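You operate a simulated robot arm through the tools that you are given. There is no shell and no other tool.

Carry out the task below with a simulated robot arm. There is one attempt and no reset: what you move stays moved.

TASK
Free the last two wing bolts and strip the cell for rinsing.
Fine: green and yellow bolts; cover and gasket on the bench between cell and wall, plate pack into the rinse tray.
Where things are to end (x, y in the base frame): cell cover within 0.07 m of [0.58, -0.15]; black ribbed gasket within 0.07 m of [0.58, 0.05].

Only the result counts: the job must be done as asked and must still hold three seconds after the hand-in. Knocking over, shifting, dropping, spilling or breaking anything else fails it. A push-on lid holds only when it is set on centred and level and pressed home; a screw cap is set on level and turned clockwise until tight.

THE ROBOT
A 6-joint arm with a two-finger parallel gripper, fixed in place. Base frame: the origin is on the floor under the middle of its stand, x ahead of it, y to its left, z up; the work surface is at about z = 0.86. Lengths are in m, angles in degrees, forces in N, time in s.
With the tool pointing down near the work surface it reaches from about 0.26 to 0.68 m from the base axis. Its first joint turns from -66.0 to 66.0 degrees. Payload 2.9 kg.
Tool frame: the origin (TCP) lies between the finger pads and is the grasp point; the fingertips stand 0.03 m ahead of it; z points along the fingers, y is the line along which they close. Largest opening 0.11 m; finger width 0.02, thickness 0.01; the body of the gripper, 0.048 by 0.112 m, starts 0.055 m behind the TCP.
Orientation is told as [roll, pitch, yaw] about the base's x, y, z axes, in that order, counted from this pose: with the fingers straight down and closing along the base's y, the tool's x points along the base's -x, its y along +y and its z along -z.

THE INTERFACE
- The arm moves only by the tool arm_command. Its argument "deltas" is one flat list of numbers, 7 for each row, row after row: the shift along the tool's x, y, z in units of 400 mm (1.0 is 400 mm), then the turn, a rotation vector about the tool's x, y, z in units of 120 degrees (1.0 is 120 degrees), then the closure, from 0 (fully open) to 1 (shut). In form: [tx, ty, tz, wx, wy, wz, hand, tx, ty, tz, wx, wy, wz, hand, ...]. A call has 1 to 20 rows; each row is the pose to reach, as a shift and turn from the pose commanded when the call began, along the tool's axes at that moment. A call with a number of a shift or a turn outside -1 to 1 is refused whole. Each row takes 0.2 s and may step no farther than 0.05 m and 8.6 degrees from the row before; otherwise, or with a gripper value out of range, the whole call is refused. A pose out of reach is approached as far as the arm can. The call stops where the force on the tool passes 40 N (or 10 N more than at its start, if that is more) or the arm is blocked; 0.2 s more then pass. Each finger travels about 0.108 m/s and halts on what it meets, pressing with about 21 N; the grip force reading is that of the motor and also rises with nothing between the fingers. The clock runs only during rows and for 0.2 s after the last one: add rows that repeat a pose to give the fingers time. It gives the time, the measured TCP pose, the force on the tool (base axes), the opening and the grip force at its end, in the units of the frame above (readings bear some noise), with the torque about the TCP (base axes, N m) and any sound that the robot's microphone picked up.
- Cameras (640 x 400 px; columns grow to the right, rows downward): "scene" is fixed at [0.0886, 0.4467, 1.3854]; the picture's right is [-0.60, -0.80, 0.00], its down [-0.45, 0.34, -0.82] and it looks along [0.66, -0.49, -0.57] (base axes); focal length 214 px, centre (320, 200). "wrist" rides on the gripper at [0.072, 0.017, -0.103] in the tool frame; the picture's right is [-0.23, 0.97, 0.00], its down [-0.76, -0.18, -0.62] and it looks along [-0.61, -0.14, 0.78] (tool axes); focal length 222 px, centre (320, 200).
- camera(camera): a new picture of that camera. No time passes.
- pixel_to_xyz(camera, pixels): for up to 12 pixels [column, row] of the newest picture of that camera ("zoom" is the newest enlarged one), the place [x, y, z] in the base frame of the surface seen there, good to about 0.003 m. No time passes.
- zoom(camera, box): a new picture of the part [left, top, right, bottom] of that camera's present view, enlarged. No time passes.
- close_job(): hands the job in; it is judged then, once.

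Unless the task says otherwise, let go and move clear before handing in.

The tools are called as a command line: name --argument value ..., lists and objects as JSON in quotes. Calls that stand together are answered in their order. arm_command: Moves the arm, as the interface text tells. Its arguments: {"type":"object","properties":{"deltas":{"type":"array","items":{"type":"number"}}},"required":["deltas"]} The other tools are called the same way: camera (camera) takes a picture; pixel_to_xyz (camera, pixels) gives the place of the surface under pixels of a picture; zoom (camera, box) takes an enlarged picture of a part of a camera's view; close_job () hands the job in.

At the start:

```text
t: 0.0
ee_pos: [0.3115, 0.0632, 1.3274]
tool_rot: [0.2, 0.0, 0.2]
contact_force: [0.5, -0.6, -0.7]
wrist_torque: [-0.02, -0.05, 0.01]
gripper_width: 0.1101
gripper_force: 0.1
```

scene: 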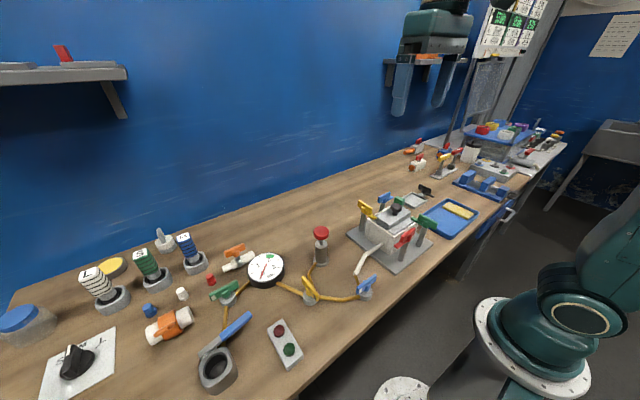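
wrist: 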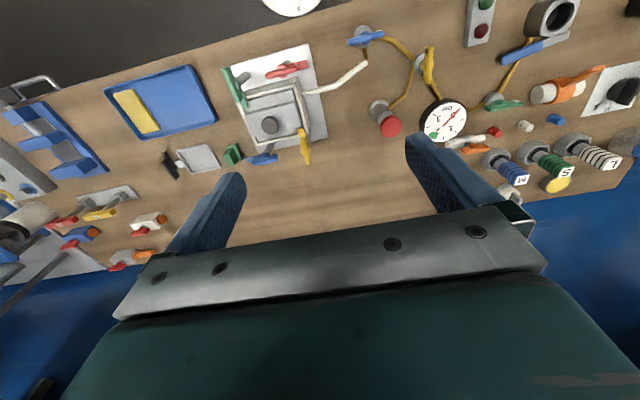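

The scene shows a cell near pixel (390, 230) with yellow, blue, green and red wing bolts, and a blue tray near (450, 215). I'll zoom in on both views before moving.

zoom --camera "scene" --box '[330, 170, 490, 290]'

zoom --camera "wrist" --box '[200, 30, 380, 180]'

```text
3.33 times, centred on (410, 230) of scene
```

zoom: 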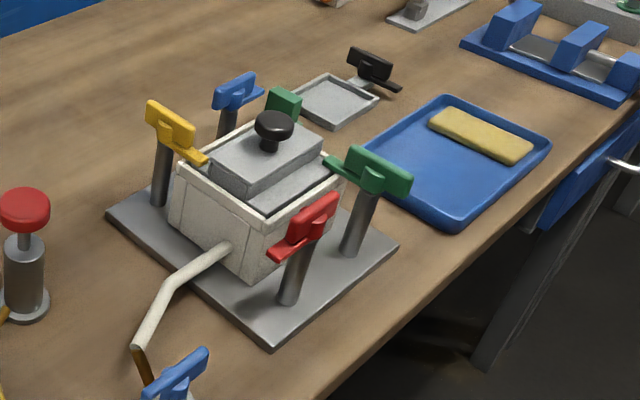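

```text
2.67 times, centred on (290, 105) of wrist
```

zoom: 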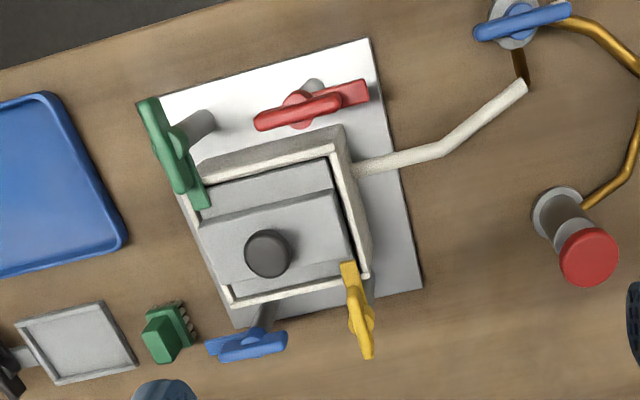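

The wrist view suggests that the yellow and green bolts still have their toes over the cover, while blue and red are already turned away. I'll measure key points and look at the surroundings, including the gauge, tray and wall side.

zoom --camera "wrist" --box '[340, 10, 520, 160]'

zoom --camera "wrist" --box '[90, 50, 270, 200]'

zoom --camera "wrist" --box '[215, 50, 335, 170]'

zoom --camera "scene" --box '[200, 220, 400, 370]'

zoom --camera "scene" --box '[345, 185, 445, 275]'

```text
2.67 times, centred on (430, 85) of wrist
```

zoom: 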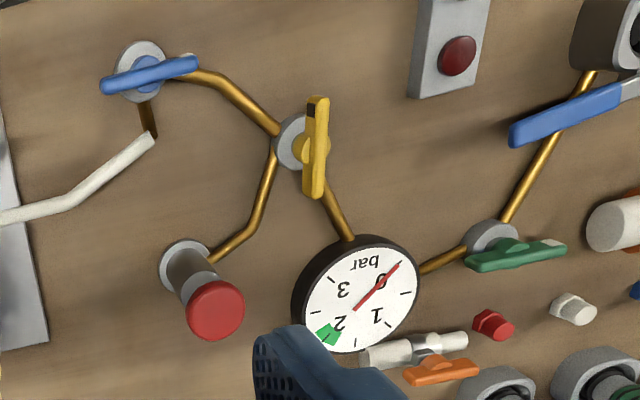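

```text
2.67 times, centred on (180, 125) of wrist
```

zoom: 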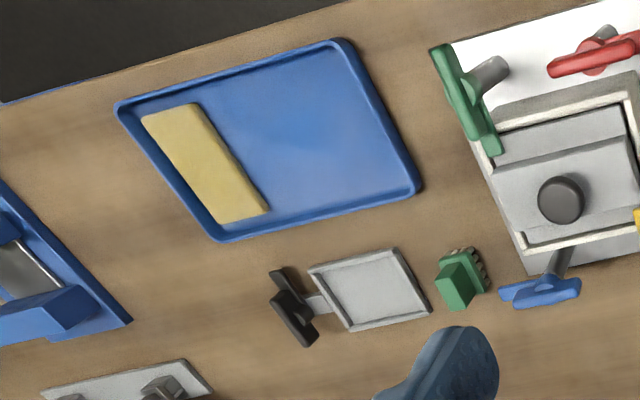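

```text
3.33 times, centred on (275, 110) of wrist
```

zoom: 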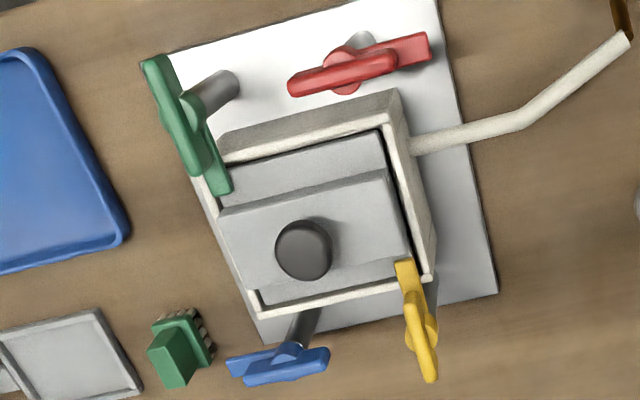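

```text
2.67 times, centred on (300, 295) of scene
```

zoom: 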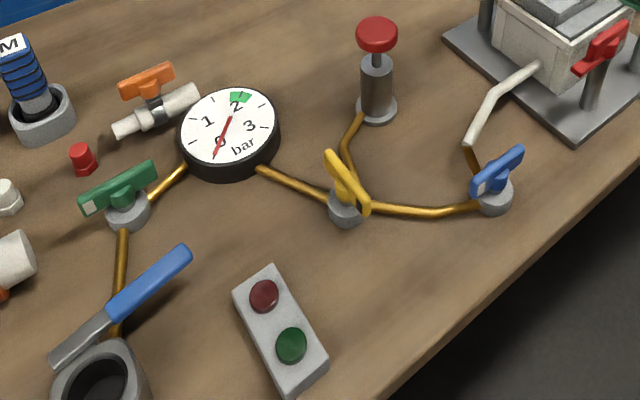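

```text
4.44 times, centred on (395, 230) of scene
```

zoom: 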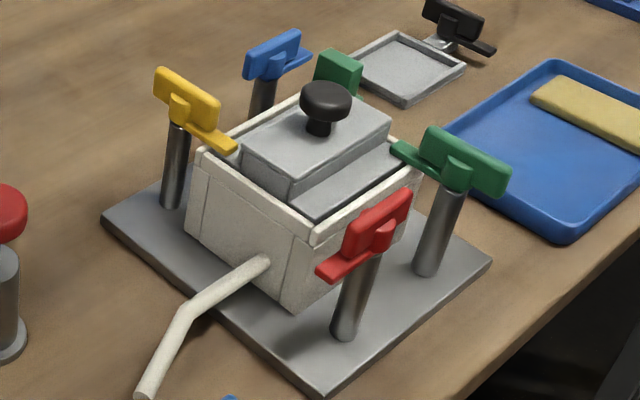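

The gauge needle sits at 0 bar, and in the last zoom the yellow toe (235,147) and green toe (400,155) overlap the cover rim. I'll measure the points on the last zoom.

pixel_to_xyz --camera "zoom" --pixels '[[325, 95], [160, 80], [212, 112], [230, 147], [400, 150], [435, 140], [500, 180], [290, 145], [340, 185], [388, 112], [250, 130], [283, 195]]'

pixel_to_xyz --camera "scene" --pixels '[[348, 234], [397, 273], [432, 243], [392, 224], [424, 219], [450, 236], [478, 210], [445, 198], [440, 215], [459, 209], [421, 192], [400, 190]]'

pixel_to_xyz --camera "wrist" --pixels '[[269, 125], [240, 112], [300, 135], [263, 160], [285, 70], [305, 145], [305, 160], [235, 85], [243, 103], [328, 125], [232, 155], [297, 111]]'

```text
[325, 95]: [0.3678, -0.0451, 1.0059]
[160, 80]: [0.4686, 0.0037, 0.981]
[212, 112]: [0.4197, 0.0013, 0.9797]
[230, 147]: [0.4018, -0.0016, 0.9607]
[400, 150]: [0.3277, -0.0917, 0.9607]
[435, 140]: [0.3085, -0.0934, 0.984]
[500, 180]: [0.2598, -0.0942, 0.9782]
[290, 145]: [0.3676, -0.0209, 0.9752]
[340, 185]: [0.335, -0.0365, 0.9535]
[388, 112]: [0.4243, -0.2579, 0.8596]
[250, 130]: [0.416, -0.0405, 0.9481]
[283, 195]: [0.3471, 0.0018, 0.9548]
```

```text
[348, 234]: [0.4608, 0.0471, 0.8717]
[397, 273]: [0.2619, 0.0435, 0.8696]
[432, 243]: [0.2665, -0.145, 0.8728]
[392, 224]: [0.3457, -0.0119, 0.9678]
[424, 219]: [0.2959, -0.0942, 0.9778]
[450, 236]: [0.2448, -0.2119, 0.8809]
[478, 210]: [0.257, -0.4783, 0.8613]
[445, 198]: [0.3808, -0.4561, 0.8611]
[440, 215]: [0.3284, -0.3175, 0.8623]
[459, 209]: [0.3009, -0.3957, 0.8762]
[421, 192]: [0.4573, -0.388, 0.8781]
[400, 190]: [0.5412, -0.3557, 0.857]
```

```text
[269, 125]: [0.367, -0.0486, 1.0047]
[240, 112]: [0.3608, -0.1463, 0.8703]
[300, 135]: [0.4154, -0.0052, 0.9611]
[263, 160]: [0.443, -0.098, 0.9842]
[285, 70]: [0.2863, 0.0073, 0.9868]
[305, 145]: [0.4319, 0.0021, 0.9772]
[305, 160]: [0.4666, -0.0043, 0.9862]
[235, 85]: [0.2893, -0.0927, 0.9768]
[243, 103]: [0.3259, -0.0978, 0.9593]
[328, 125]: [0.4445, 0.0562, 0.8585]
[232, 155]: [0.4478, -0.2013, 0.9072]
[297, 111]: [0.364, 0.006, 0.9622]
```

The bolt wings sit at z≈0.96–0.99: yellow's axis is near (0.44, 0.00), green's near (0.29, -0.094), and the knob is at (0.367, -0.047, 1.005). I'll lower the wrist camera for a closer look at the cell, staying well above it.

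arm_command --deltas '[0.015, -0.0465, 0.0885, 0, 0, 0, 0, 0.03, -0.093, 0.177, 0, 0, 0, 0, 0.045, -0.1395, 0.2655, 0, 0, 0, 0, 0.06, -0.186, 0.354, 0, 0, 0, 0, 0.075, -0.2325, 0.4425, 0, 0, 0, 0, 0.075, -0.2325, 0.4425, 0, 0, 0, 0]'

camera --camera "wrist"

camera --camera "scene"

```text
t: 1.4
ee_pos: [0.2809, -0.0301, 1.1499]
tool_rot: [0.1, 0.1, 0.1]
contact_force: [0.0, -0.4, -0.6]
wrist_torque: [-0.02, 0.05, 0.01]
gripper_width: 0.1101
gripper_force: 0.0
```

```text
taken
```

wrist: 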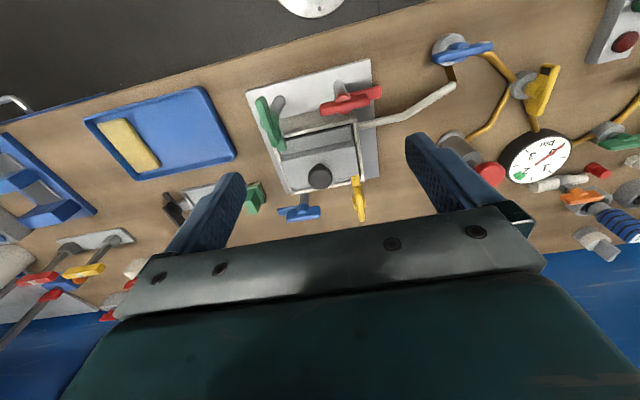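

```text
taken
```

scene: 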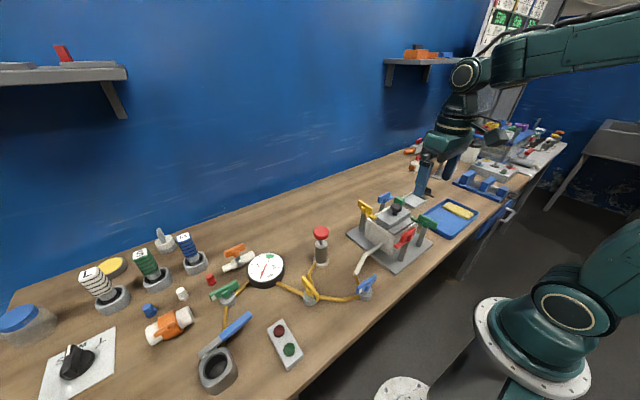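

The arm is at (0.281, -0.030, 1.150) and the cell now appears around wrist pixel (320, 140). I'll zoom on the cell.

zoom --camera "wrist" --box '[240, 50, 400, 230]'

pixel_to_xyz --camera "wrist" --pixels '[[318, 176], [357, 180], [357, 195], [362, 217], [262, 102], [270, 120], [280, 143], [290, 160], [345, 150], [300, 190], [365, 180], [290, 115]]'

```text
2.22 times, centred on (320, 140) of wrist
```

zoom: 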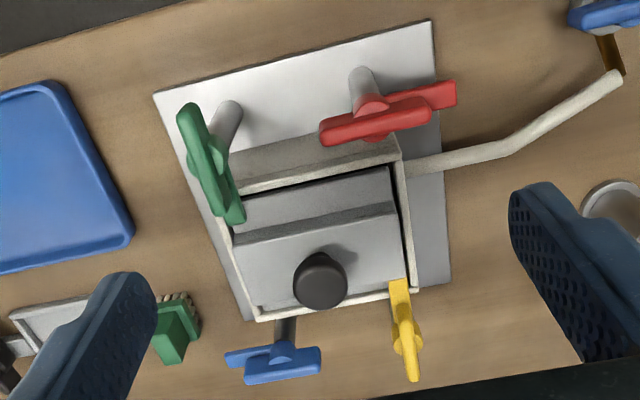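

```text
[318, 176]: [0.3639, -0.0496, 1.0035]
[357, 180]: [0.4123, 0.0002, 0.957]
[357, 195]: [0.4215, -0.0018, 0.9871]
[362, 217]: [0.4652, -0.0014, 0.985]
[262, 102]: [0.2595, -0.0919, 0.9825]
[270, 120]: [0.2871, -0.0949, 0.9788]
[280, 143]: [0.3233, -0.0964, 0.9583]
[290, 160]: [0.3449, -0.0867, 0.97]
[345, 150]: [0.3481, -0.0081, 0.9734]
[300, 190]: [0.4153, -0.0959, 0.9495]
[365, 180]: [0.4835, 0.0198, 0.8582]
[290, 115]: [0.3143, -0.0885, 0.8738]
```

The cover plate inside the rim is clear. Next I'll zoom on the yellow and green bolts to find their axes and wing ends.

zoom --camera "wrist" --box '[335, 170, 385, 230]'

pixel_to_xyz --camera "zoom" --pixels '[[320, 200], [300, 100], [310, 140], [330, 240], [345, 300], [300, 60], [280, 190], [360, 200], [300, 180], [335, 330], [360, 250], [290, 30]]'

zoom --camera "wrist" --box '[245, 85, 305, 155]'

pixel_to_xyz --camera "zoom" --pixels '[[320, 200], [290, 100], [300, 150], [250, 120], [270, 180], [330, 240], [345, 300], [280, 80], [360, 330], [230, 80], [300, 220], [260, 60]]'

```text
6.67 times, centred on (360, 200) of wrist
```

zoom: 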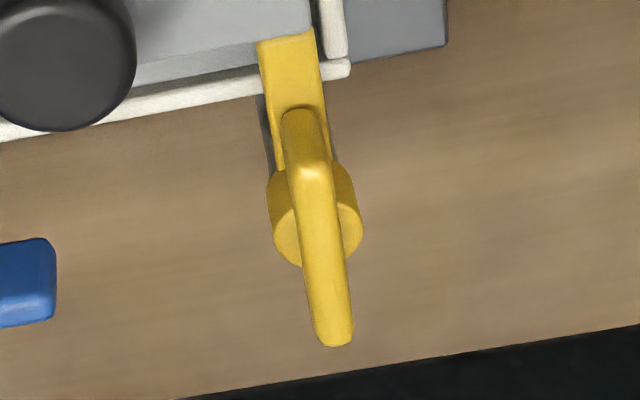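

```text
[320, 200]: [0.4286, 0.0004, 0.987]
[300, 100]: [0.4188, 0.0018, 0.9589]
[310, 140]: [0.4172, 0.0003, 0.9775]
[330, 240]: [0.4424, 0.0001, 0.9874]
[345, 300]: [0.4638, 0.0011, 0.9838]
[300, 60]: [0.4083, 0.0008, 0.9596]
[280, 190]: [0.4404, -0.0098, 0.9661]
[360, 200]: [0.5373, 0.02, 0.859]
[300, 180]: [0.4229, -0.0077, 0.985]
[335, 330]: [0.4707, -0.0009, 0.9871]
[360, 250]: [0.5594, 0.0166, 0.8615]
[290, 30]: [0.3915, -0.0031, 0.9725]
```

```text
5.71 times, centred on (275, 120) of wrist
```

zoom: 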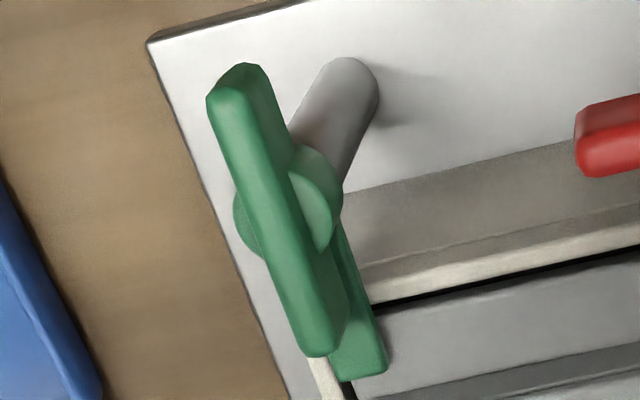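

```text
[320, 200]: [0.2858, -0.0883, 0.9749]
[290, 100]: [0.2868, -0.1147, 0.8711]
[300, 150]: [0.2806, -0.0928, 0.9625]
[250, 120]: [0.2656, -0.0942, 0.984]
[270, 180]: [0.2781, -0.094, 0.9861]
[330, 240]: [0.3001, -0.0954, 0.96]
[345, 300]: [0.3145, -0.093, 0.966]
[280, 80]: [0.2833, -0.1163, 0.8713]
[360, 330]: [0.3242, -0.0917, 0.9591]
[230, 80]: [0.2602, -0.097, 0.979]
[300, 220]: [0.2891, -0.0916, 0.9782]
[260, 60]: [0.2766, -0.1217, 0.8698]
```

Yellow's wing spans x≈0.416–0.472 at y≈0.000 with its top at z≈0.987. Green's spans x≈0.257–0.315 at y≈-0.094. I'll check the hub and wing heights from the side in the scene camera.

zoom --camera "scene" --box '[350, 190, 390, 220]'

pixel_to_xyz --camera "zoom" --pixels '[[200, 150], [160, 170], [240, 190], [215, 215], [255, 215], [230, 235], [200, 195], [180, 225], [260, 240], [210, 250], [150, 130], [300, 260]]'

zoom --camera "scene" --box '[425, 205, 455, 235]'

zoom --camera "scene" --box '[400, 205, 450, 245]'

pixel_to_xyz --camera "zoom" --pixels '[[320, 120], [250, 130], [300, 160], [320, 180], [340, 170], [300, 190], [310, 210], [260, 170], [220, 150], [200, 140], [330, 200], [290, 130]]'

```text
13.33 times, centred on (370, 205) of scene
```

zoom: 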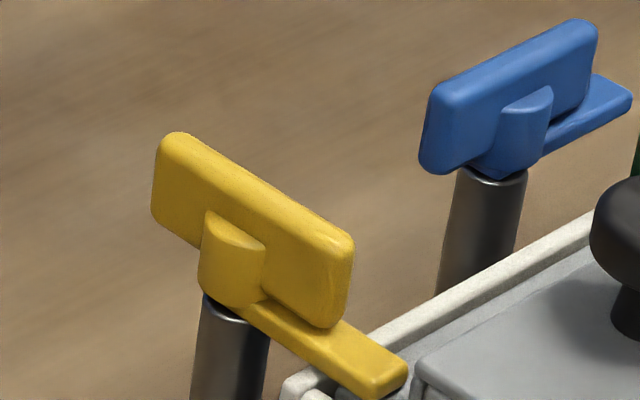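

```text
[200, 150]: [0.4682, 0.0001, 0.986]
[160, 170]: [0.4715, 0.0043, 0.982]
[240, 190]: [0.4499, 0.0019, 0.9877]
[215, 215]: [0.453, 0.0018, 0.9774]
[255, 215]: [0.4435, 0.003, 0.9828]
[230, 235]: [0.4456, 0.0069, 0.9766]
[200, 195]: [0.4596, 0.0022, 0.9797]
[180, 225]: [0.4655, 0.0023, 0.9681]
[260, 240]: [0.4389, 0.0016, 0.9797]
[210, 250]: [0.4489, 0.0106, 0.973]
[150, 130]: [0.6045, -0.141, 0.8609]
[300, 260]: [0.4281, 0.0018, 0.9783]
```

```text
13.33 times, centred on (440, 220) of scene
```

zoom: 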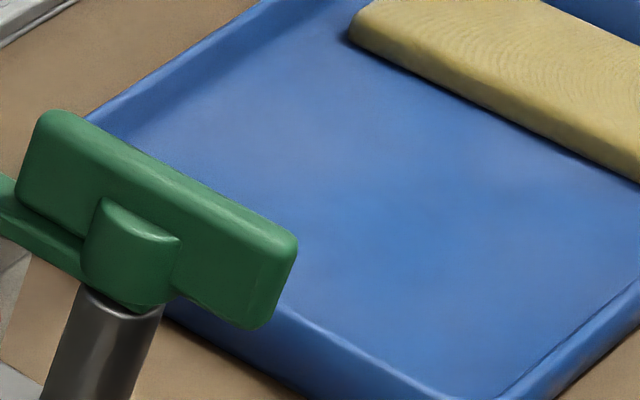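

```text
10.00 times, centred on (425, 225) of scene
```

zoom: 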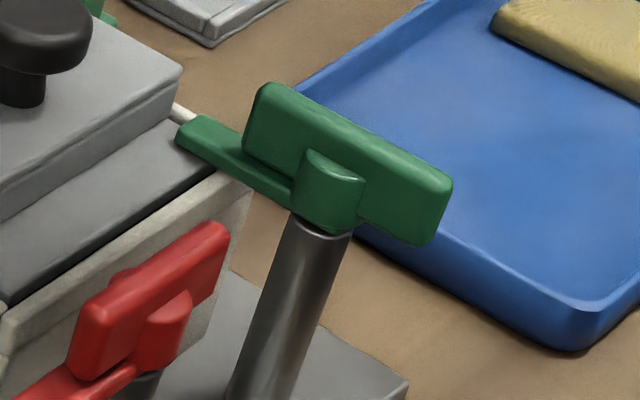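

```text
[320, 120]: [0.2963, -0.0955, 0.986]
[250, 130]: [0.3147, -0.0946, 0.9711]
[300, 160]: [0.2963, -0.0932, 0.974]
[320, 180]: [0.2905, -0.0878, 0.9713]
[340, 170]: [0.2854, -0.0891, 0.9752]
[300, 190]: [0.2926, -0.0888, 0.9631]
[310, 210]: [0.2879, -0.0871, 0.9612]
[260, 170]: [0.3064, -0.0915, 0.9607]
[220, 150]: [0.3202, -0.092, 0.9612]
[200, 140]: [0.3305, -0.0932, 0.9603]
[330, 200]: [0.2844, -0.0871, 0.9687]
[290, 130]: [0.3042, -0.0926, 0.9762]
```

Each hub stands up to z≈0.978 beside its wing, so a grip on the axis would be shallow. I'll grip the outer half of the wing (about 0.019 m off axis, away from the toe) and swing it in an arc. First I'll move above yellow's outer wing with the fingers partly closed, and check the red mushroom's height.

pixel_to_xyz --camera "scene" --pixels '[[321, 231], [321, 238], [321, 262], [384, 197], [411, 239], [390, 275]]'

arm_command --deltas '[-0.1136, 0.019, 0, 0, 0, 0, 0.3, -0.2272, 0.038, 0, 0, 0, 0, 0.7, -0.3409, 0.057, 0, 0, 0, 0, 0.7, -0.4545, 0.076, 0, 0, 0, 0, 0.7, -0.4545, 0.076, 0.1, 0, 0, 0, 0.7, -0.4545, 0.076, 0.2, 0, 0, 0, 0.7, -0.4545, 0.076, 0.2, 0, 0, 0, 0.7]'

camera --camera "wrist"

zoom --camera "scene" --box '[310, 150, 450, 270]'

```text
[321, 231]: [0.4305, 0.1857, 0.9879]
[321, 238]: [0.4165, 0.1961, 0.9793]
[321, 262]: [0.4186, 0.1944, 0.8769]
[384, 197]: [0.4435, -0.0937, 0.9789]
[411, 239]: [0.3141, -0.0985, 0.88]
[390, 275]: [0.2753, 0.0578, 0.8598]
```

```text
t: 3.0
ee_pos: [0.4629, 0.001, 1.069]
tool_rot: [0.1, 0.0, 0.1]
contact_force: [-0.6, 1.6, -0.6]
wrist_torque: [-0.01, 0.01, 0.03]
gripper_width: 0.033
gripper_force: 0.1
```

```text
taken
```

wrist: 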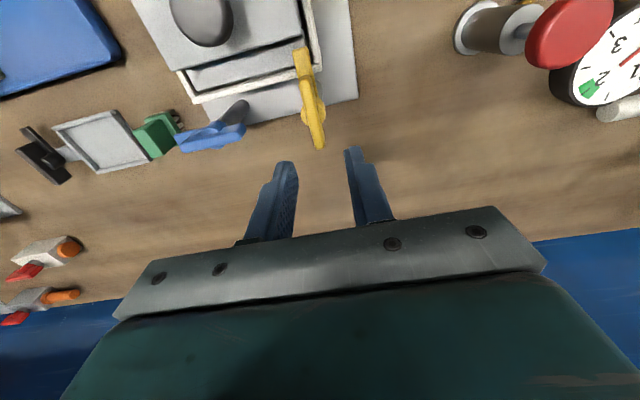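

```text
3.33 times, centred on (380, 210) of scene
```

zoom: 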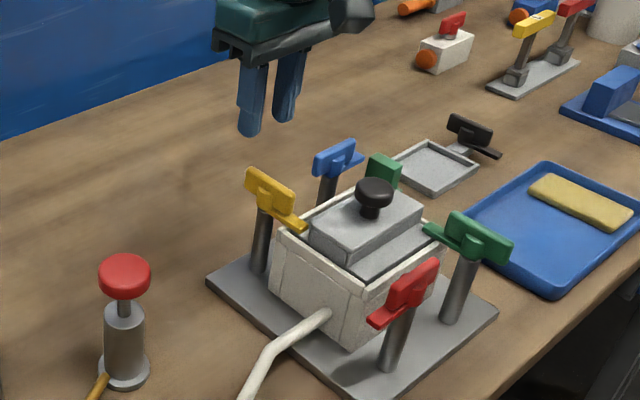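

The fingers straddle the yellow wing in line: the wing is at wrist column ≈315 and the finger midpoint ≈320. I'll go down to z≈0.997 and close on it.

arm_command --deltas '[0, -0.002, 0.06, 0, 0, 0, 0.7, 0, -0.002, 0.12, 0, 0, 0, 0.7, 0, -0.002, 0.18, 0, 0, 0, 0.7, 0, -0.002, 0.18, 0, 0, 0, 0.7, 0, -0.002, 0.18, 0, 0, 0, 1, 0, -0.002, 0.18, 0, 0, 0, 1, 0, -0.002, 0.18, 0, 0, 0, 1]'

zoom --camera "scene" --box '[330, 150, 430, 230]'

camera --camera "wrist"

```text
t: 4.6
ee_pos: [0.4621, -0.0016, 0.9979]
tool_rot: [-0.1, 0.1, -0.3]
contact_force: [-0.5, -29.7, -5.7]
wrist_torque: [-0.33, -1.12, 0.49]
gripper_width: 0.0097
gripper_force: 44.5
```

```text
5.00 times, centred on (380, 190) of scene
```

zoom: 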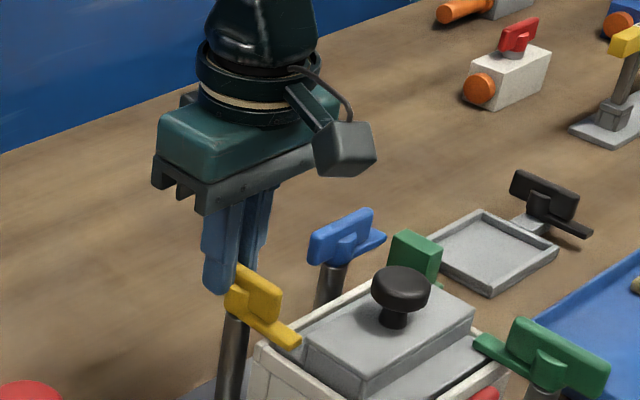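

```text
taken
```

wrist: 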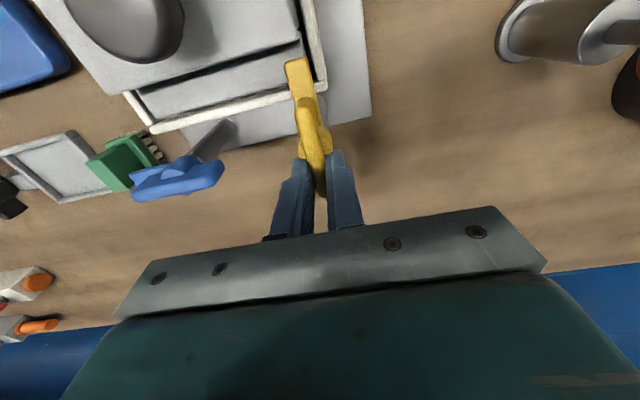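

The wing is held (opening 0.0097), but there is a side load of -30 N in y, so the wing sits slightly toward -y of my commanded line. I'll shift -2 mm in y to relieve it before turning.

arm_command --deltas '[0, -0.0025, 0, 0, 0, 0, 1, 0, -0.005, 0, 0, 0, 0, 1, 0, -0.005, 0, 0, 0, 0, 1]'

```text
t: 5.4
ee_pos: [0.4634, -0.0016, 0.9983]
tool_rot: [0.0, 0.1, 0.1]
contact_force: [-1.0, -19.0, -15.5]
wrist_torque: [-0.43, -1.17, 0.24]
gripper_width: 0.0097
gripper_force: 45.2
```

The load dropped to -19 N, which fits a wing centre nearer y≈-0.003. I'll shift another -1.5 mm.

arm_command --deltas '[0, -0.002, 0, 0, 0, 0, 1, 0, -0.00375, 0, 0, 0, 0, 1, 0, -0.00375, 0, 0, 0, 0, 1]'

```text
t: 6.2
ee_pos: [0.4615, -0.0022, 0.9979]
tool_rot: [0.1, 0.2, 0.2]
contact_force: [6.0, -4.8, -22.4]
wrist_torque: [-0.29, 0.32, 0.07]
gripper_width: 0.0096
gripper_force: 45.0
```

The y load is now small at -4.8 N. I'll try a first 12° counter-clockwise swing about the bolt axis and read the resistance.

arm_command --deltas '[0.0001, 0.0033, 0.001, 0, 0, -0.0333, 1, 0.0005, 0.0066, 0.002, 0, 0, -0.0667, 1, 0.001, 0.0099, 0.002, 0, 0, -0.1, 1, 0.001, 0.0099, 0.002, 0, 0, -0.1, 1]'

camera --camera "wrist"

```text
t: 7.2
ee_pos: [0.4617, 0.0013, 0.9975]
tool_rot: [0.0, 0.0, 12.1]
contact_force: [6.8, -8.2, -15.9]
wrist_torque: [-0.46, 0.92, 0.13]
gripper_width: 0.0097
gripper_force: 45.2
```

```text
taken
```

wrist: 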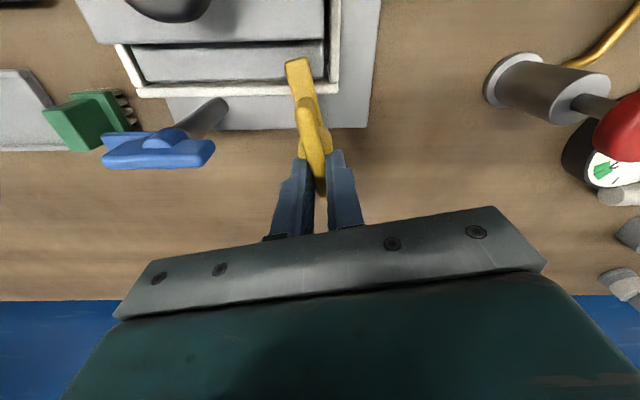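

The yellow wing turned with the fingers with little resistance (wrist_torque z≈0.13). I'll continue the arc to 90° in total.

arm_command --deltas '[0.0003, 0.0054, 0, 0, 0, -0.0542, 1, 0.0012, 0.0107, 0, 0, 0, -0.1083, 1, 0.0027, 0.0159, 0, 0, 0, -0.1625, 1, 0.0048, 0.0208, 0, 0, 0, -0.2167, 1, 0.0074, 0.0255, 0, 0, 0, -0.2708, 1, 0.0106, 0.0299, 0, 0, 0, -0.325, 1, 0.0142, 0.0339, 0, 0, 0, -0.3792, 1, 0.0183, 0.0374, 0, 0, 0, -0.4333, 1, 0.0227, 0.0405, 0, 0, 0, -0.4875, 1, 0.0274, 0.0431, 0, 0, 0, -0.5417, 1, 0.0324, 0.0451, 0, 0, 0, -0.5958, 1, 0.0376, 0.0465, 0, 0, 0, -0.65, 1, 0.0376, 0.0465, 0, 0, 0, -0.65, 1]'

camera --camera "wrist"

zoom --camera "scene" --box '[320, 150, 440, 250]'

```text
t: 8.3
ee_pos: [0.4599, 0.006, 0.9986]
tool_rot: [-0.3, 0.0, 38.2]
contact_force: [5.6, -5.9, -3.9]
wrist_torque: [0.11, 0.26, 0.12]
gripper_width: 0.0097
gripper_force: 45.0
stopped in row 5: the force on the tool passed its limit at 41 N (the readings are from after the stop); the commanded pose is now the measured one
```

```text
taken
```

wrist: 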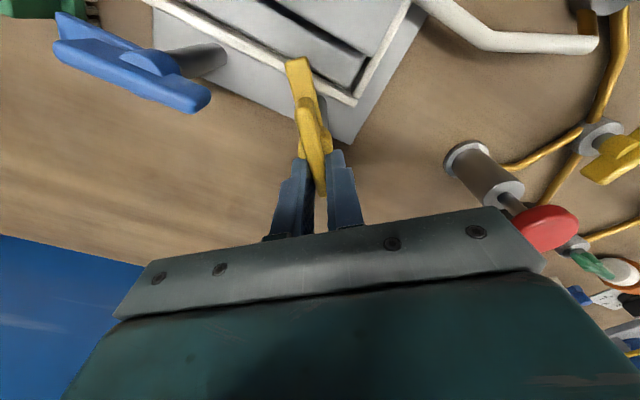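

```text
4.00 times, centred on (380, 200) of scene
```

zoom: 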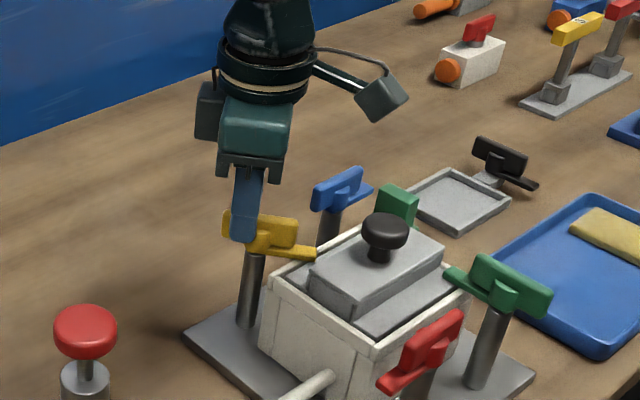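

The turn stopped at 38° on a side load, with the tool about 2.4 mm behind in the tangential direction. That suggests the real bolt axis is closer to the fingers than I assumed, near x≈0.449. I'll go on with a smaller arc radius and check the load.

arm_command --deltas '[0.0001, 0.0016, 0, 0, 0, -0.05, 1, 0.0006, 0.0045, 0, 0, 0, -0.1, 1, 0.0006, 0.0045, 0, 0, 0, -0.1, 1]'

```text
t: 9.1
ee_pos: [0.4591, 0.0081, 0.9979]
tool_rot: [-0.2, 0.0, 50.4]
contact_force: [0.4, -4.3, -2.2]
wrist_torque: [1.07, -0.57, 0.07]
gripper_width: 0.0098
gripper_force: 45.3
```

Load is now low (-4 N), and the readings fit an axis near (0.450, -0.0025), so I'll finish the turn to 90° with radius 0.014.

arm_command --deltas '[0.0003, 0.0049, 0, 0, 0, -0.0667, 1, 0.0014, 0.0096, 0, 0, 0, -0.1333, 1, 0.003, 0.0142, 0, 0, 0, -0.2, 1, 0.0053, 0.0185, 0, 0, 0, -0.2667, 1, 0.0082, 0.0225, 0, 0, 0, -0.3333, 1, 0.0082, 0.0225, 0, 0, 0, -0.3333, 1]'

camera --camera "wrist"

zoom --camera "scene" --box '[320, 150, 440, 250]'

```text
t: 10.5
ee_pos: [0.4506, 0.0112, 0.9984]
tool_rot: [-0.2, 0.2, 90.4]
contact_force: [13.1, -7.9, -9.6]
wrist_torque: [0.53, 0.03, -0.17]
gripper_width: 0.0097
gripper_force: 44.9
```

```text
taken
```

wrist: 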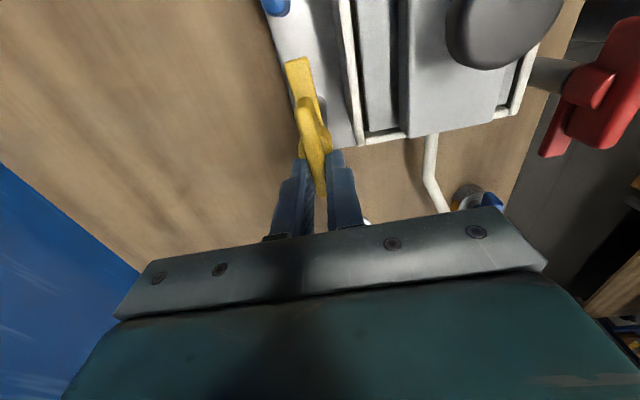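

```text
4.00 times, centred on (380, 200) of scene
```

zoom: 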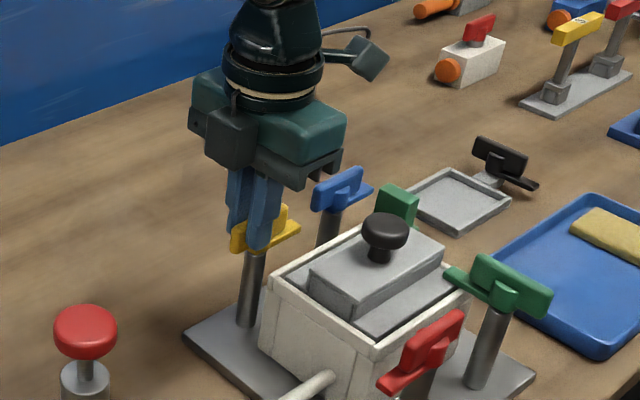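

The yellow toe now points to -y and is clear of the cover rim, matching the already freed blue bolt. I'll open, rise straight up and look.

arm_command --deltas '[0, 0, 0, 0, 0, 0, 0.75, 0, 0, 0, 0, 0, 0, 0.75, 0, 0, -0.05, 0, 0, 0, 0.75, 0, 0, -0.12, 0, 0, 0, 0.75, 0, 0, -0.22, 0, 0, 0, 0.75, 0, 0, -0.22, 0, 0, 0, 0.75]'

camera --camera "wrist"

zoom --camera "scene" --box '[340, 180, 440, 260]'

```text
t: 11.9
ee_pos: [0.449, 0.0115, 1.0861]
tool_rot: [-0.1, 0.1, 90.4]
contact_force: [1.1, 0.4, -0.5]
wrist_torque: [-0.02, 0.01, 0.01]
gripper_width: 0.0274
gripper_force: 0.1
```

```text
taken
```

wrist: 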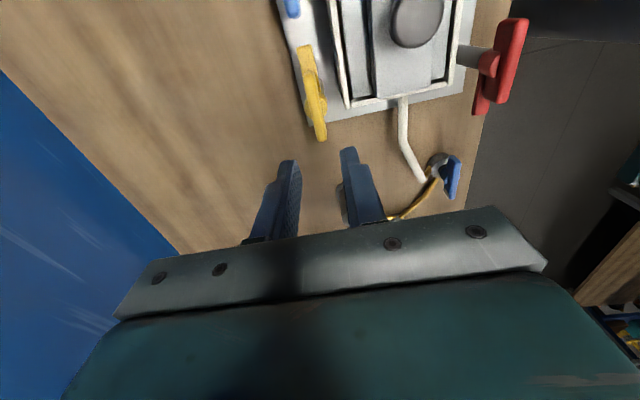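

```text
5.00 times, centred on (390, 220) of scene
```

zoom: 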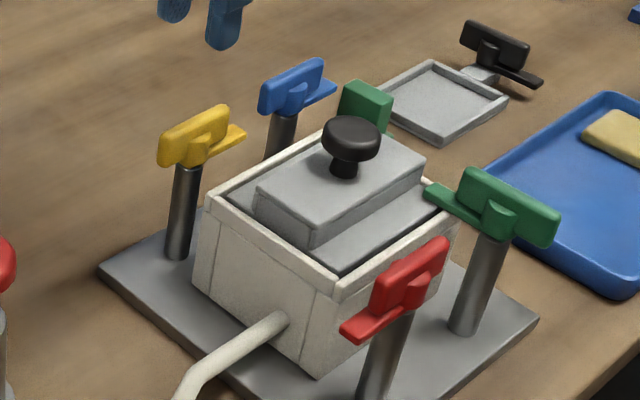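

Yellow is free and parallel to the blue bolt. I'll check its ends and measure green's wing again before moving over to it.

pixel_to_xyz --camera "zoom" --pixels '[[163, 148], [222, 110], [242, 130], [195, 130], [263, 98], [320, 66], [333, 84], [472, 178], [510, 190], [552, 215], [432, 190], [500, 212]]'

pixel_to_xyz --camera "wrist" --pixels '[[305, 65], [310, 90], [319, 115], [322, 135], [314, 100], [415, 20]]'

```text
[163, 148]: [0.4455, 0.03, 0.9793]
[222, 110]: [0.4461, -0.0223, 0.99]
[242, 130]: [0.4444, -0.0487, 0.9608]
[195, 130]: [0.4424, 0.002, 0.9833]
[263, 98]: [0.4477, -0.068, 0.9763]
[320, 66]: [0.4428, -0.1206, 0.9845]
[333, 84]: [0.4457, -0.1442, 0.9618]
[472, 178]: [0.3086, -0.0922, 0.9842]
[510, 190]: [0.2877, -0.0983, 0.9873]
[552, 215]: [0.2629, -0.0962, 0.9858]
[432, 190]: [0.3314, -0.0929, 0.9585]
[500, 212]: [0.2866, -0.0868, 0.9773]
```

```text
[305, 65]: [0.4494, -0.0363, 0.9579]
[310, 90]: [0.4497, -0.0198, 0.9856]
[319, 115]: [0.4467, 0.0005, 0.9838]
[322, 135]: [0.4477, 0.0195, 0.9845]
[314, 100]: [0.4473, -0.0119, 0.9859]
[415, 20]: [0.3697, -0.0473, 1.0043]
```

Yellow's wing now lies along y at x≈0.447. Next I'll move over green's outer wing half, at (0.271, -0.0965), staying high and turning back to yaw 0.

arm_command --deltas '[0.0243, 0.0406, 0, 0, 0, 0.0685, 0.7, 0.0485, 0.0813, 0, 0, 0, 0.137, 0.7, 0.0728, 0.1219, 0, 0, 0, 0.2054, 0.7, 0.0971, 0.1625, 0, 0, 0, 0.2739, 0.7, 0.1214, 0.2032, 0, 0, 0, 0.3424, 0.7, 0.1456, 0.2438, 0, 0, 0, 0.4109, 0.7, 0.1699, 0.2845, 0, 0, 0, 0.4794, 0.7, 0.1942, 0.3251, 0, 0, 0, 0.5479, 0.7, 0.2185, 0.3657, 0, 0, 0, 0.6163, 0.7, 0.2427, 0.4064, 0, 0, 0, 0.6848, 0.7, 0.267, 0.447, 0, 0, 0, 0.7533, 0.7, 0.267, 0.447, 0, 0, 0, 0.7533, 0.7]'

camera --camera "wrist"

zoom --camera "scene" --box '[370, 160, 490, 260]'

```text
t: 14.5
ee_pos: [0.2688, -0.0974, 1.0853]
tool_rot: [0.0, -0.1, -0.2]
contact_force: [0.5, -0.6, 0.8]
wrist_torque: [0.0, 0.03, -0.05]
gripper_width: 0.0331
gripper_force: 0.0
```

```text
taken
```

wrist: 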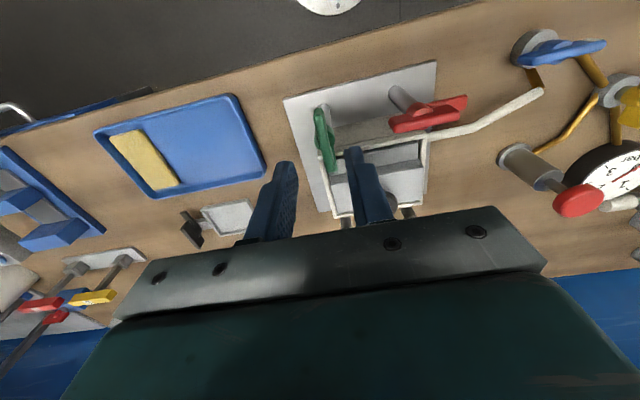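

```text
4.00 times, centred on (430, 210) of scene
```

zoom: 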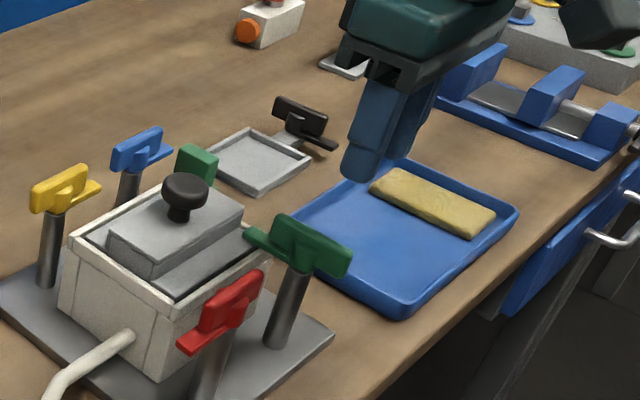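

The tool is over the green wing's outer half at (0.269, -0.097). I'll lower to z≈0.997 and close.

arm_command --deltas '[0, 0.0015, 0.08, 0, 0, 0, 0.7, 0, 0.0015, 0.15, 0, 0, 0, 0.7, 0, 0.0015, 0.2208, 0, 0, 0, 0.7, 0, 0.0015, 0.2208, 0, 0, 0, 0.7, 0, 0.0015, 0.2208, 0, 0, 0, 1, 0, 0.0015, 0.2208, 0, 0, 0, 1, 0, 0.0015, 0.2208, 0, 0, 0, 1]'

zoom --camera "scene" --box '[380, 170, 480, 250]'

camera --camera "wrist"

```text
t: 16.1
ee_pos: [0.2705, -0.0963, 0.9976]
tool_rot: [-0.2, -0.3, 0.0]
contact_force: [-1.1, -6.4, -11.4]
wrist_torque: [0.12, -1.3, -0.03]
gripper_width: 0.0096
gripper_force: 45.1
```

```text
5.00 times, centred on (430, 210) of scene
```

zoom: 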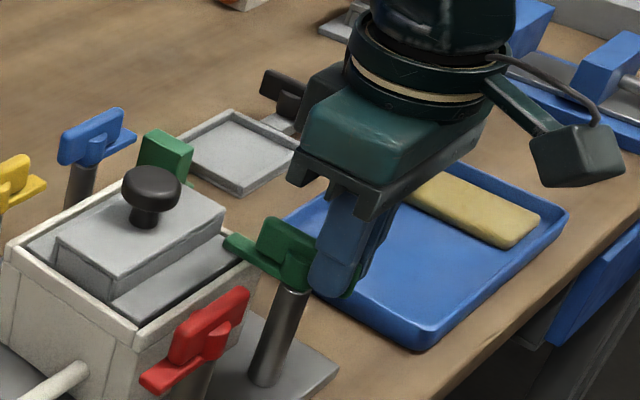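

```text
taken
```

wrist: 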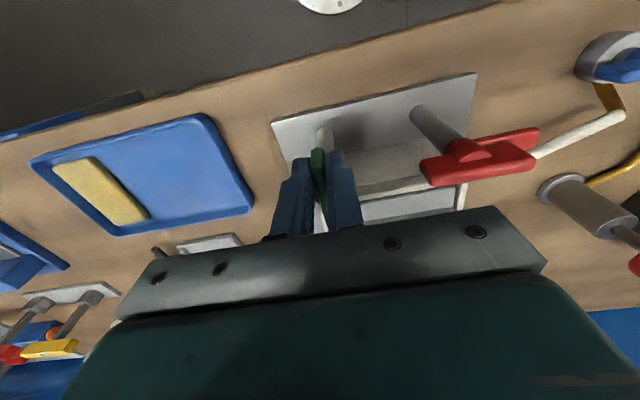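

The green wing is held with only -6 N side load. I'll begin its counter-clockwise swing with an 18° step and check the load.

arm_command --deltas '[-0.0002, -0.0044, 0, 0, 0, -0.05, 1, -0.0009, -0.0088, 0, 0, 0, -0.1, 1, -0.0021, -0.0131, 0, 0, 0, -0.15, 1, -0.0021, -0.0131, 0, 0, 0, -0.15, 1]'

```text
t: 17.1
ee_pos: [0.2708, -0.1032, 0.9973]
tool_rot: [-0.2, 0.1, 17.8]
contact_force: [0.9, -25.4, -19.0]
wrist_torque: [0.48, -0.28, -0.56]
gripper_width: 0.0097
gripper_force: 44.9
```

The load is along the direction of motion, so the tool lags because the true axis lies farther from the fingers, at about x=0.293–0.296. I'll correct the offset and use a larger radius for the next 18°.

arm_command --deltas '[0, -0.003, 0, 0, 0, 0, 1, -0.0003, -0.0091, 0, 0, 0, -0.05, 1, -0.0013, -0.0152, 0, 0, 0, -0.1, 1, -0.0029, -0.0212, 0, 0, 0, -0.15, 1, -0.0029, -0.0212, 0, 0, 0, -0.15, 1]'

```text
t: 18.3
ee_pos: [0.2749, -0.1089, 0.997]
tool_rot: [0.0, 0.1, 36.0]
contact_force: [-6.5, -11.1, -25.0]
wrist_torque: [-0.36, 0.37, -0.12]
gripper_width: 0.0099
gripper_force: 45.5
```

At 36° the load along the arc is only 5 N, which fits an axis near (0.2925, -0.0967). I'll complete the turn to 90° with radius 0.0214.

arm_command --deltas '[-0.0005, -0.0072, 0.001, 0, 0, -0.0642, 1, -0.0019, -0.0142, 0.002, 0, 0, -0.1283, 1, -0.0043, -0.021, 0.002, 0, 0, -0.1925, 1, -0.0075, -0.0274, 0.002, 0, 0, -0.2567, 1, -0.0116, -0.0333, 0.002, 0, 0, -0.3208, 1, -0.0165, -0.0386, 0.002, 0, 0, -0.385, 1, -0.0221, -0.0433, 0.002, 0, 0, -0.45, 1, -0.0221, -0.0433, 0.002, 0, 0, -0.45, 1]'

camera --camera "wrist"

zoom --camera "scene" --box '[380, 170, 480, 250]'

```text
t: 20.1
ee_pos: [0.2895, -0.1173, 0.9968]
tool_rot: [0.2, 0.0, 90.0]
contact_force: [-32.7, -3.3, 19.5]
wrist_torque: [-0.41, 0.28, 0.49]
gripper_width: 0.0096
gripper_force: 44.9
```

```text
taken
```

wrist: 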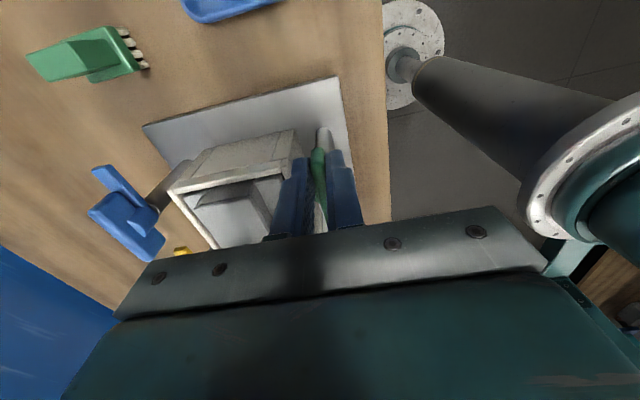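

```text
5.00 times, centred on (430, 210) of scene
```

zoom: 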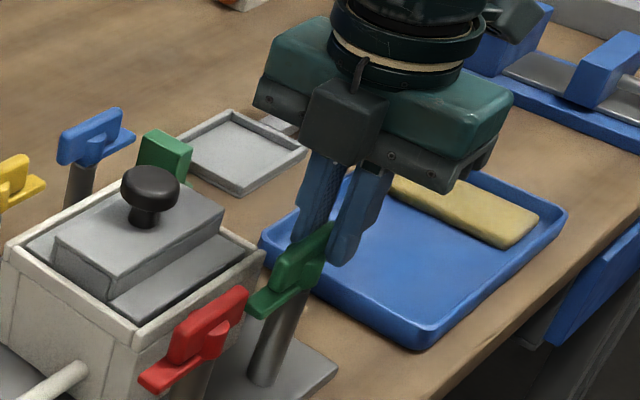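

Green's toe now points along +y like red's, clear of the cover. The -33 N in x is leftover arc error, so I'll ease back 1.5 mm, open and rise.

arm_command --deltas '[0, 0.004, 0, 0, 0, 0, 1, 0, 0.004, 0, 0, 0, 0, 0.75, 0, 0.004, 0, 0, 0, 0, 0.75, 0, 0.004, -0.05, 0, 0, 0, 0.75, 0, 0.004, -0.12, 0, 0, 0, 0.75, 0, 0.004, -0.22, 0, 0, 0, 0.75, 0, 0.004, -0.32, 0, 0, 0, 0.75, 0, 0.004, -0.32, 0, 0, 0, 0.75]'

camera --camera "wrist"

zoom --camera "scene" --box '[350, 180, 450, 260]'

pixel_to_xyz --camera "zoom" --pixels '[[300, 125], [265, 160], [340, 90], [195, 190], [250, 210], [420, 170], [395, 215], [448, 195], [470, 175], [365, 215], [320, 190], [240, 230]]'

```text
t: 21.9
ee_pos: [0.291, -0.1182, 1.125]
tool_rot: [-0.1, 0.1, 89.9]
contact_force: [0.1, 0.2, -0.1]
wrist_torque: [0.02, -0.01, 0.01]
gripper_width: 0.0275
gripper_force: 0.1
```

```text
taken
```

wrist: 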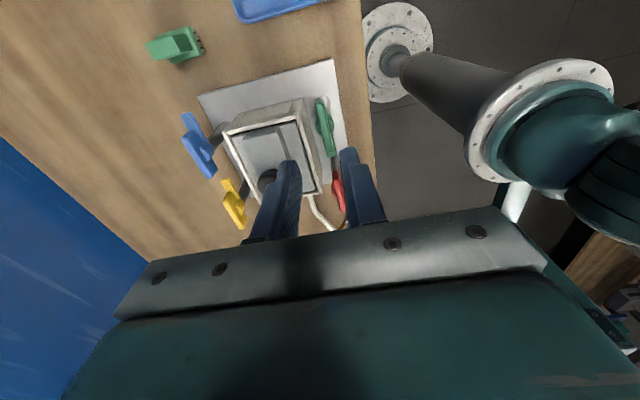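

```text
5.00 times, centred on (400, 220) of scene
```

zoom: 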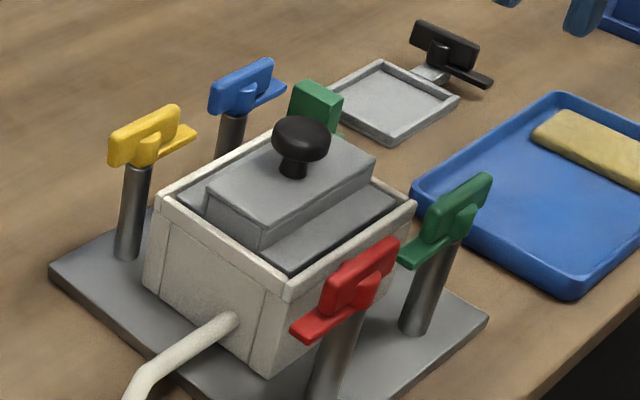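

```text
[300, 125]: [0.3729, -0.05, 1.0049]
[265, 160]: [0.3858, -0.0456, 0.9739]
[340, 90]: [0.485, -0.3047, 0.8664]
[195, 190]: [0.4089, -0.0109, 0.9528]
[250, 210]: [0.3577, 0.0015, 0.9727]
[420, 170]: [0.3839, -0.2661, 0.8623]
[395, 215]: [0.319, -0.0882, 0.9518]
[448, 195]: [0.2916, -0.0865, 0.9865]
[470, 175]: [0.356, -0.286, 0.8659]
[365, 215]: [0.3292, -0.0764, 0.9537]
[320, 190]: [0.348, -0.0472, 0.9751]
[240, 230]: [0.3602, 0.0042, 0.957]
```

All four bolts are turned away and the cover is free, with its knob at about (0.369, -0.048) and top at z≈1.005. I'll turn back to yaw 0 above the knob and look closely at it.

arm_command --deltas '[-0.0158, -0.0177, 0.0057, 0, 0, 0.0681, 0.45, -0.0316, -0.0354, 0.0114, 0, 0, 0.1362, 0.45, -0.0474, -0.0532, 0.017, 0, 0, 0.2043, 0.45, -0.0633, -0.0709, 0.0227, 0, 0, 0.2724, 0.45, -0.0791, -0.0886, 0.0284, 0, 0, 0.3405, 0.45, -0.0949, -0.1064, 0.0341, 0, 0, 0.4085, 0.45, -0.1107, -0.1241, 0.0398, 0, 0, 0.4766, 0.45, -0.1265, -0.1418, 0.0455, 0, 0, 0.5447, 0.45, -0.1424, -0.1595, 0.0511, 0, 0, 0.6128, 0.45, -0.1582, -0.1773, 0.0568, 0, 0, 0.6809, 0.45, -0.174, -0.195, 0.0625, 0, 0, 0.749, 0.45, -0.174, -0.195, 0.0625, 0, 0, 0.749, 0.45]'

camera --camera "wrist"

zoom --camera "scene" --box '[375, 195, 425, 235]'

pixel_to_xyz --camera "zoom" --pixels '[[330, 130], [260, 130], [320, 90], [255, 110], [255, 150], [215, 100], [260, 80], [230, 60], [180, 190], [330, 180], [150, 230], [380, 240]]'

```text
t: 24.5
ee_pos: [0.3688, -0.0478, 1.1007]
tool_rot: [-0.2, 0.0, 0.0]
contact_force: [-0.6, 0.6, -0.6]
wrist_torque: [0.0, -0.02, -0.01]
gripper_width: 0.0605
gripper_force: 0.1
```

```text
taken
```

wrist: 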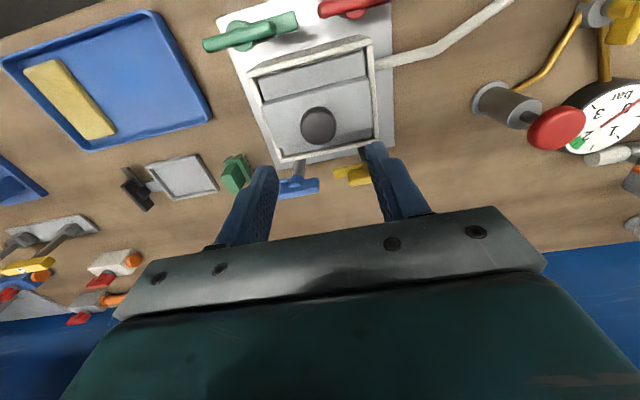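

```text
10.00 times, centred on (400, 215) of scene
```

zoom: 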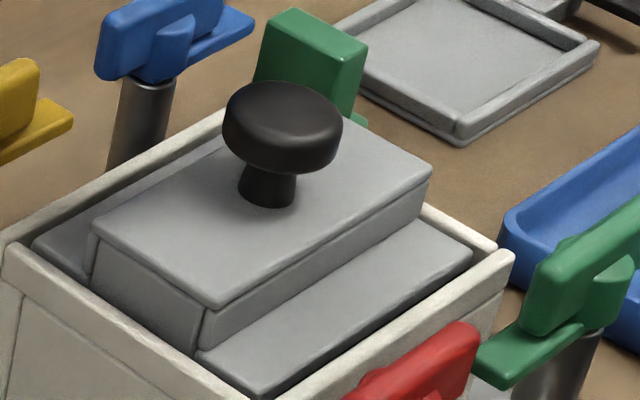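

```text
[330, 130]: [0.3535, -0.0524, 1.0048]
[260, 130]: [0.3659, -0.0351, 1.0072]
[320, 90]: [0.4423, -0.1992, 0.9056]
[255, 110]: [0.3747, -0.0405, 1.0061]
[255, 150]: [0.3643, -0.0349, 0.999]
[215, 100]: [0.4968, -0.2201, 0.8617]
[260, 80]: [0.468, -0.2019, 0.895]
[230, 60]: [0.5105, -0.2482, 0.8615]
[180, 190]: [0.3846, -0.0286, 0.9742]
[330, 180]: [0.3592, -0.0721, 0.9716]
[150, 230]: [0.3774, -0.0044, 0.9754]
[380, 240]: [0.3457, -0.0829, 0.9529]
```

The knob cap is about 0.034 m across with z≈0.993–1.006, and the block top under it is at z≈0.974. The knob is centred between the fingers (column ≈318 against 319). I'll descend to TCP z≈1.009, keeping the tips above the block, and grip.

arm_command --deltas '[0, 0, 0.08, 0, 0, 0, 0.45, 0, 0, 0.16, 0, 0, 0, 0.45, 0, 0, 0.229, 0, 0, 0, 0.45, 0, 0, 0.229, 0, 0, 0, 0.45, 0, 0, 0.229, 0, 0, 0, 0.9, 0, 0, 0.229, 0, 0, 0, 0.9, 0, 0, 0.229, 0, 0, 0, 0.9]'

zoom --camera "scene" --box '[360, 170, 450, 240]'

camera --camera "wrist"

```text
t: 26.1
ee_pos: [0.3689, -0.0487, 1.0072]
tool_rot: [-0.1, -0.1, 0.1]
contact_force: [0.5, 0.2, 0.0]
wrist_torque: [0.01, 0.02, 0.01]
gripper_width: 0.0336
gripper_force: 20.9
```

```text
5.71 times, centred on (405, 205) of scene
```

zoom: 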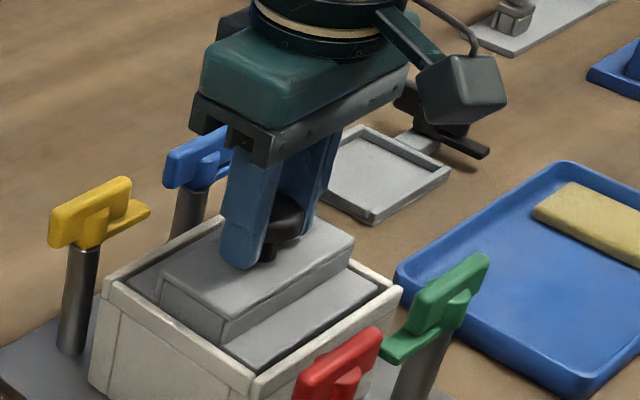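

```text
taken
```

wrist: 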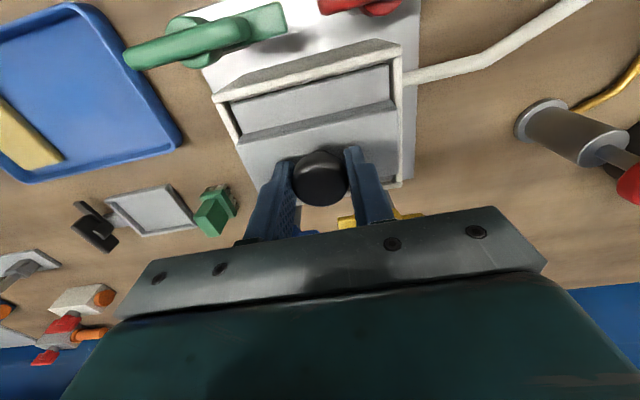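

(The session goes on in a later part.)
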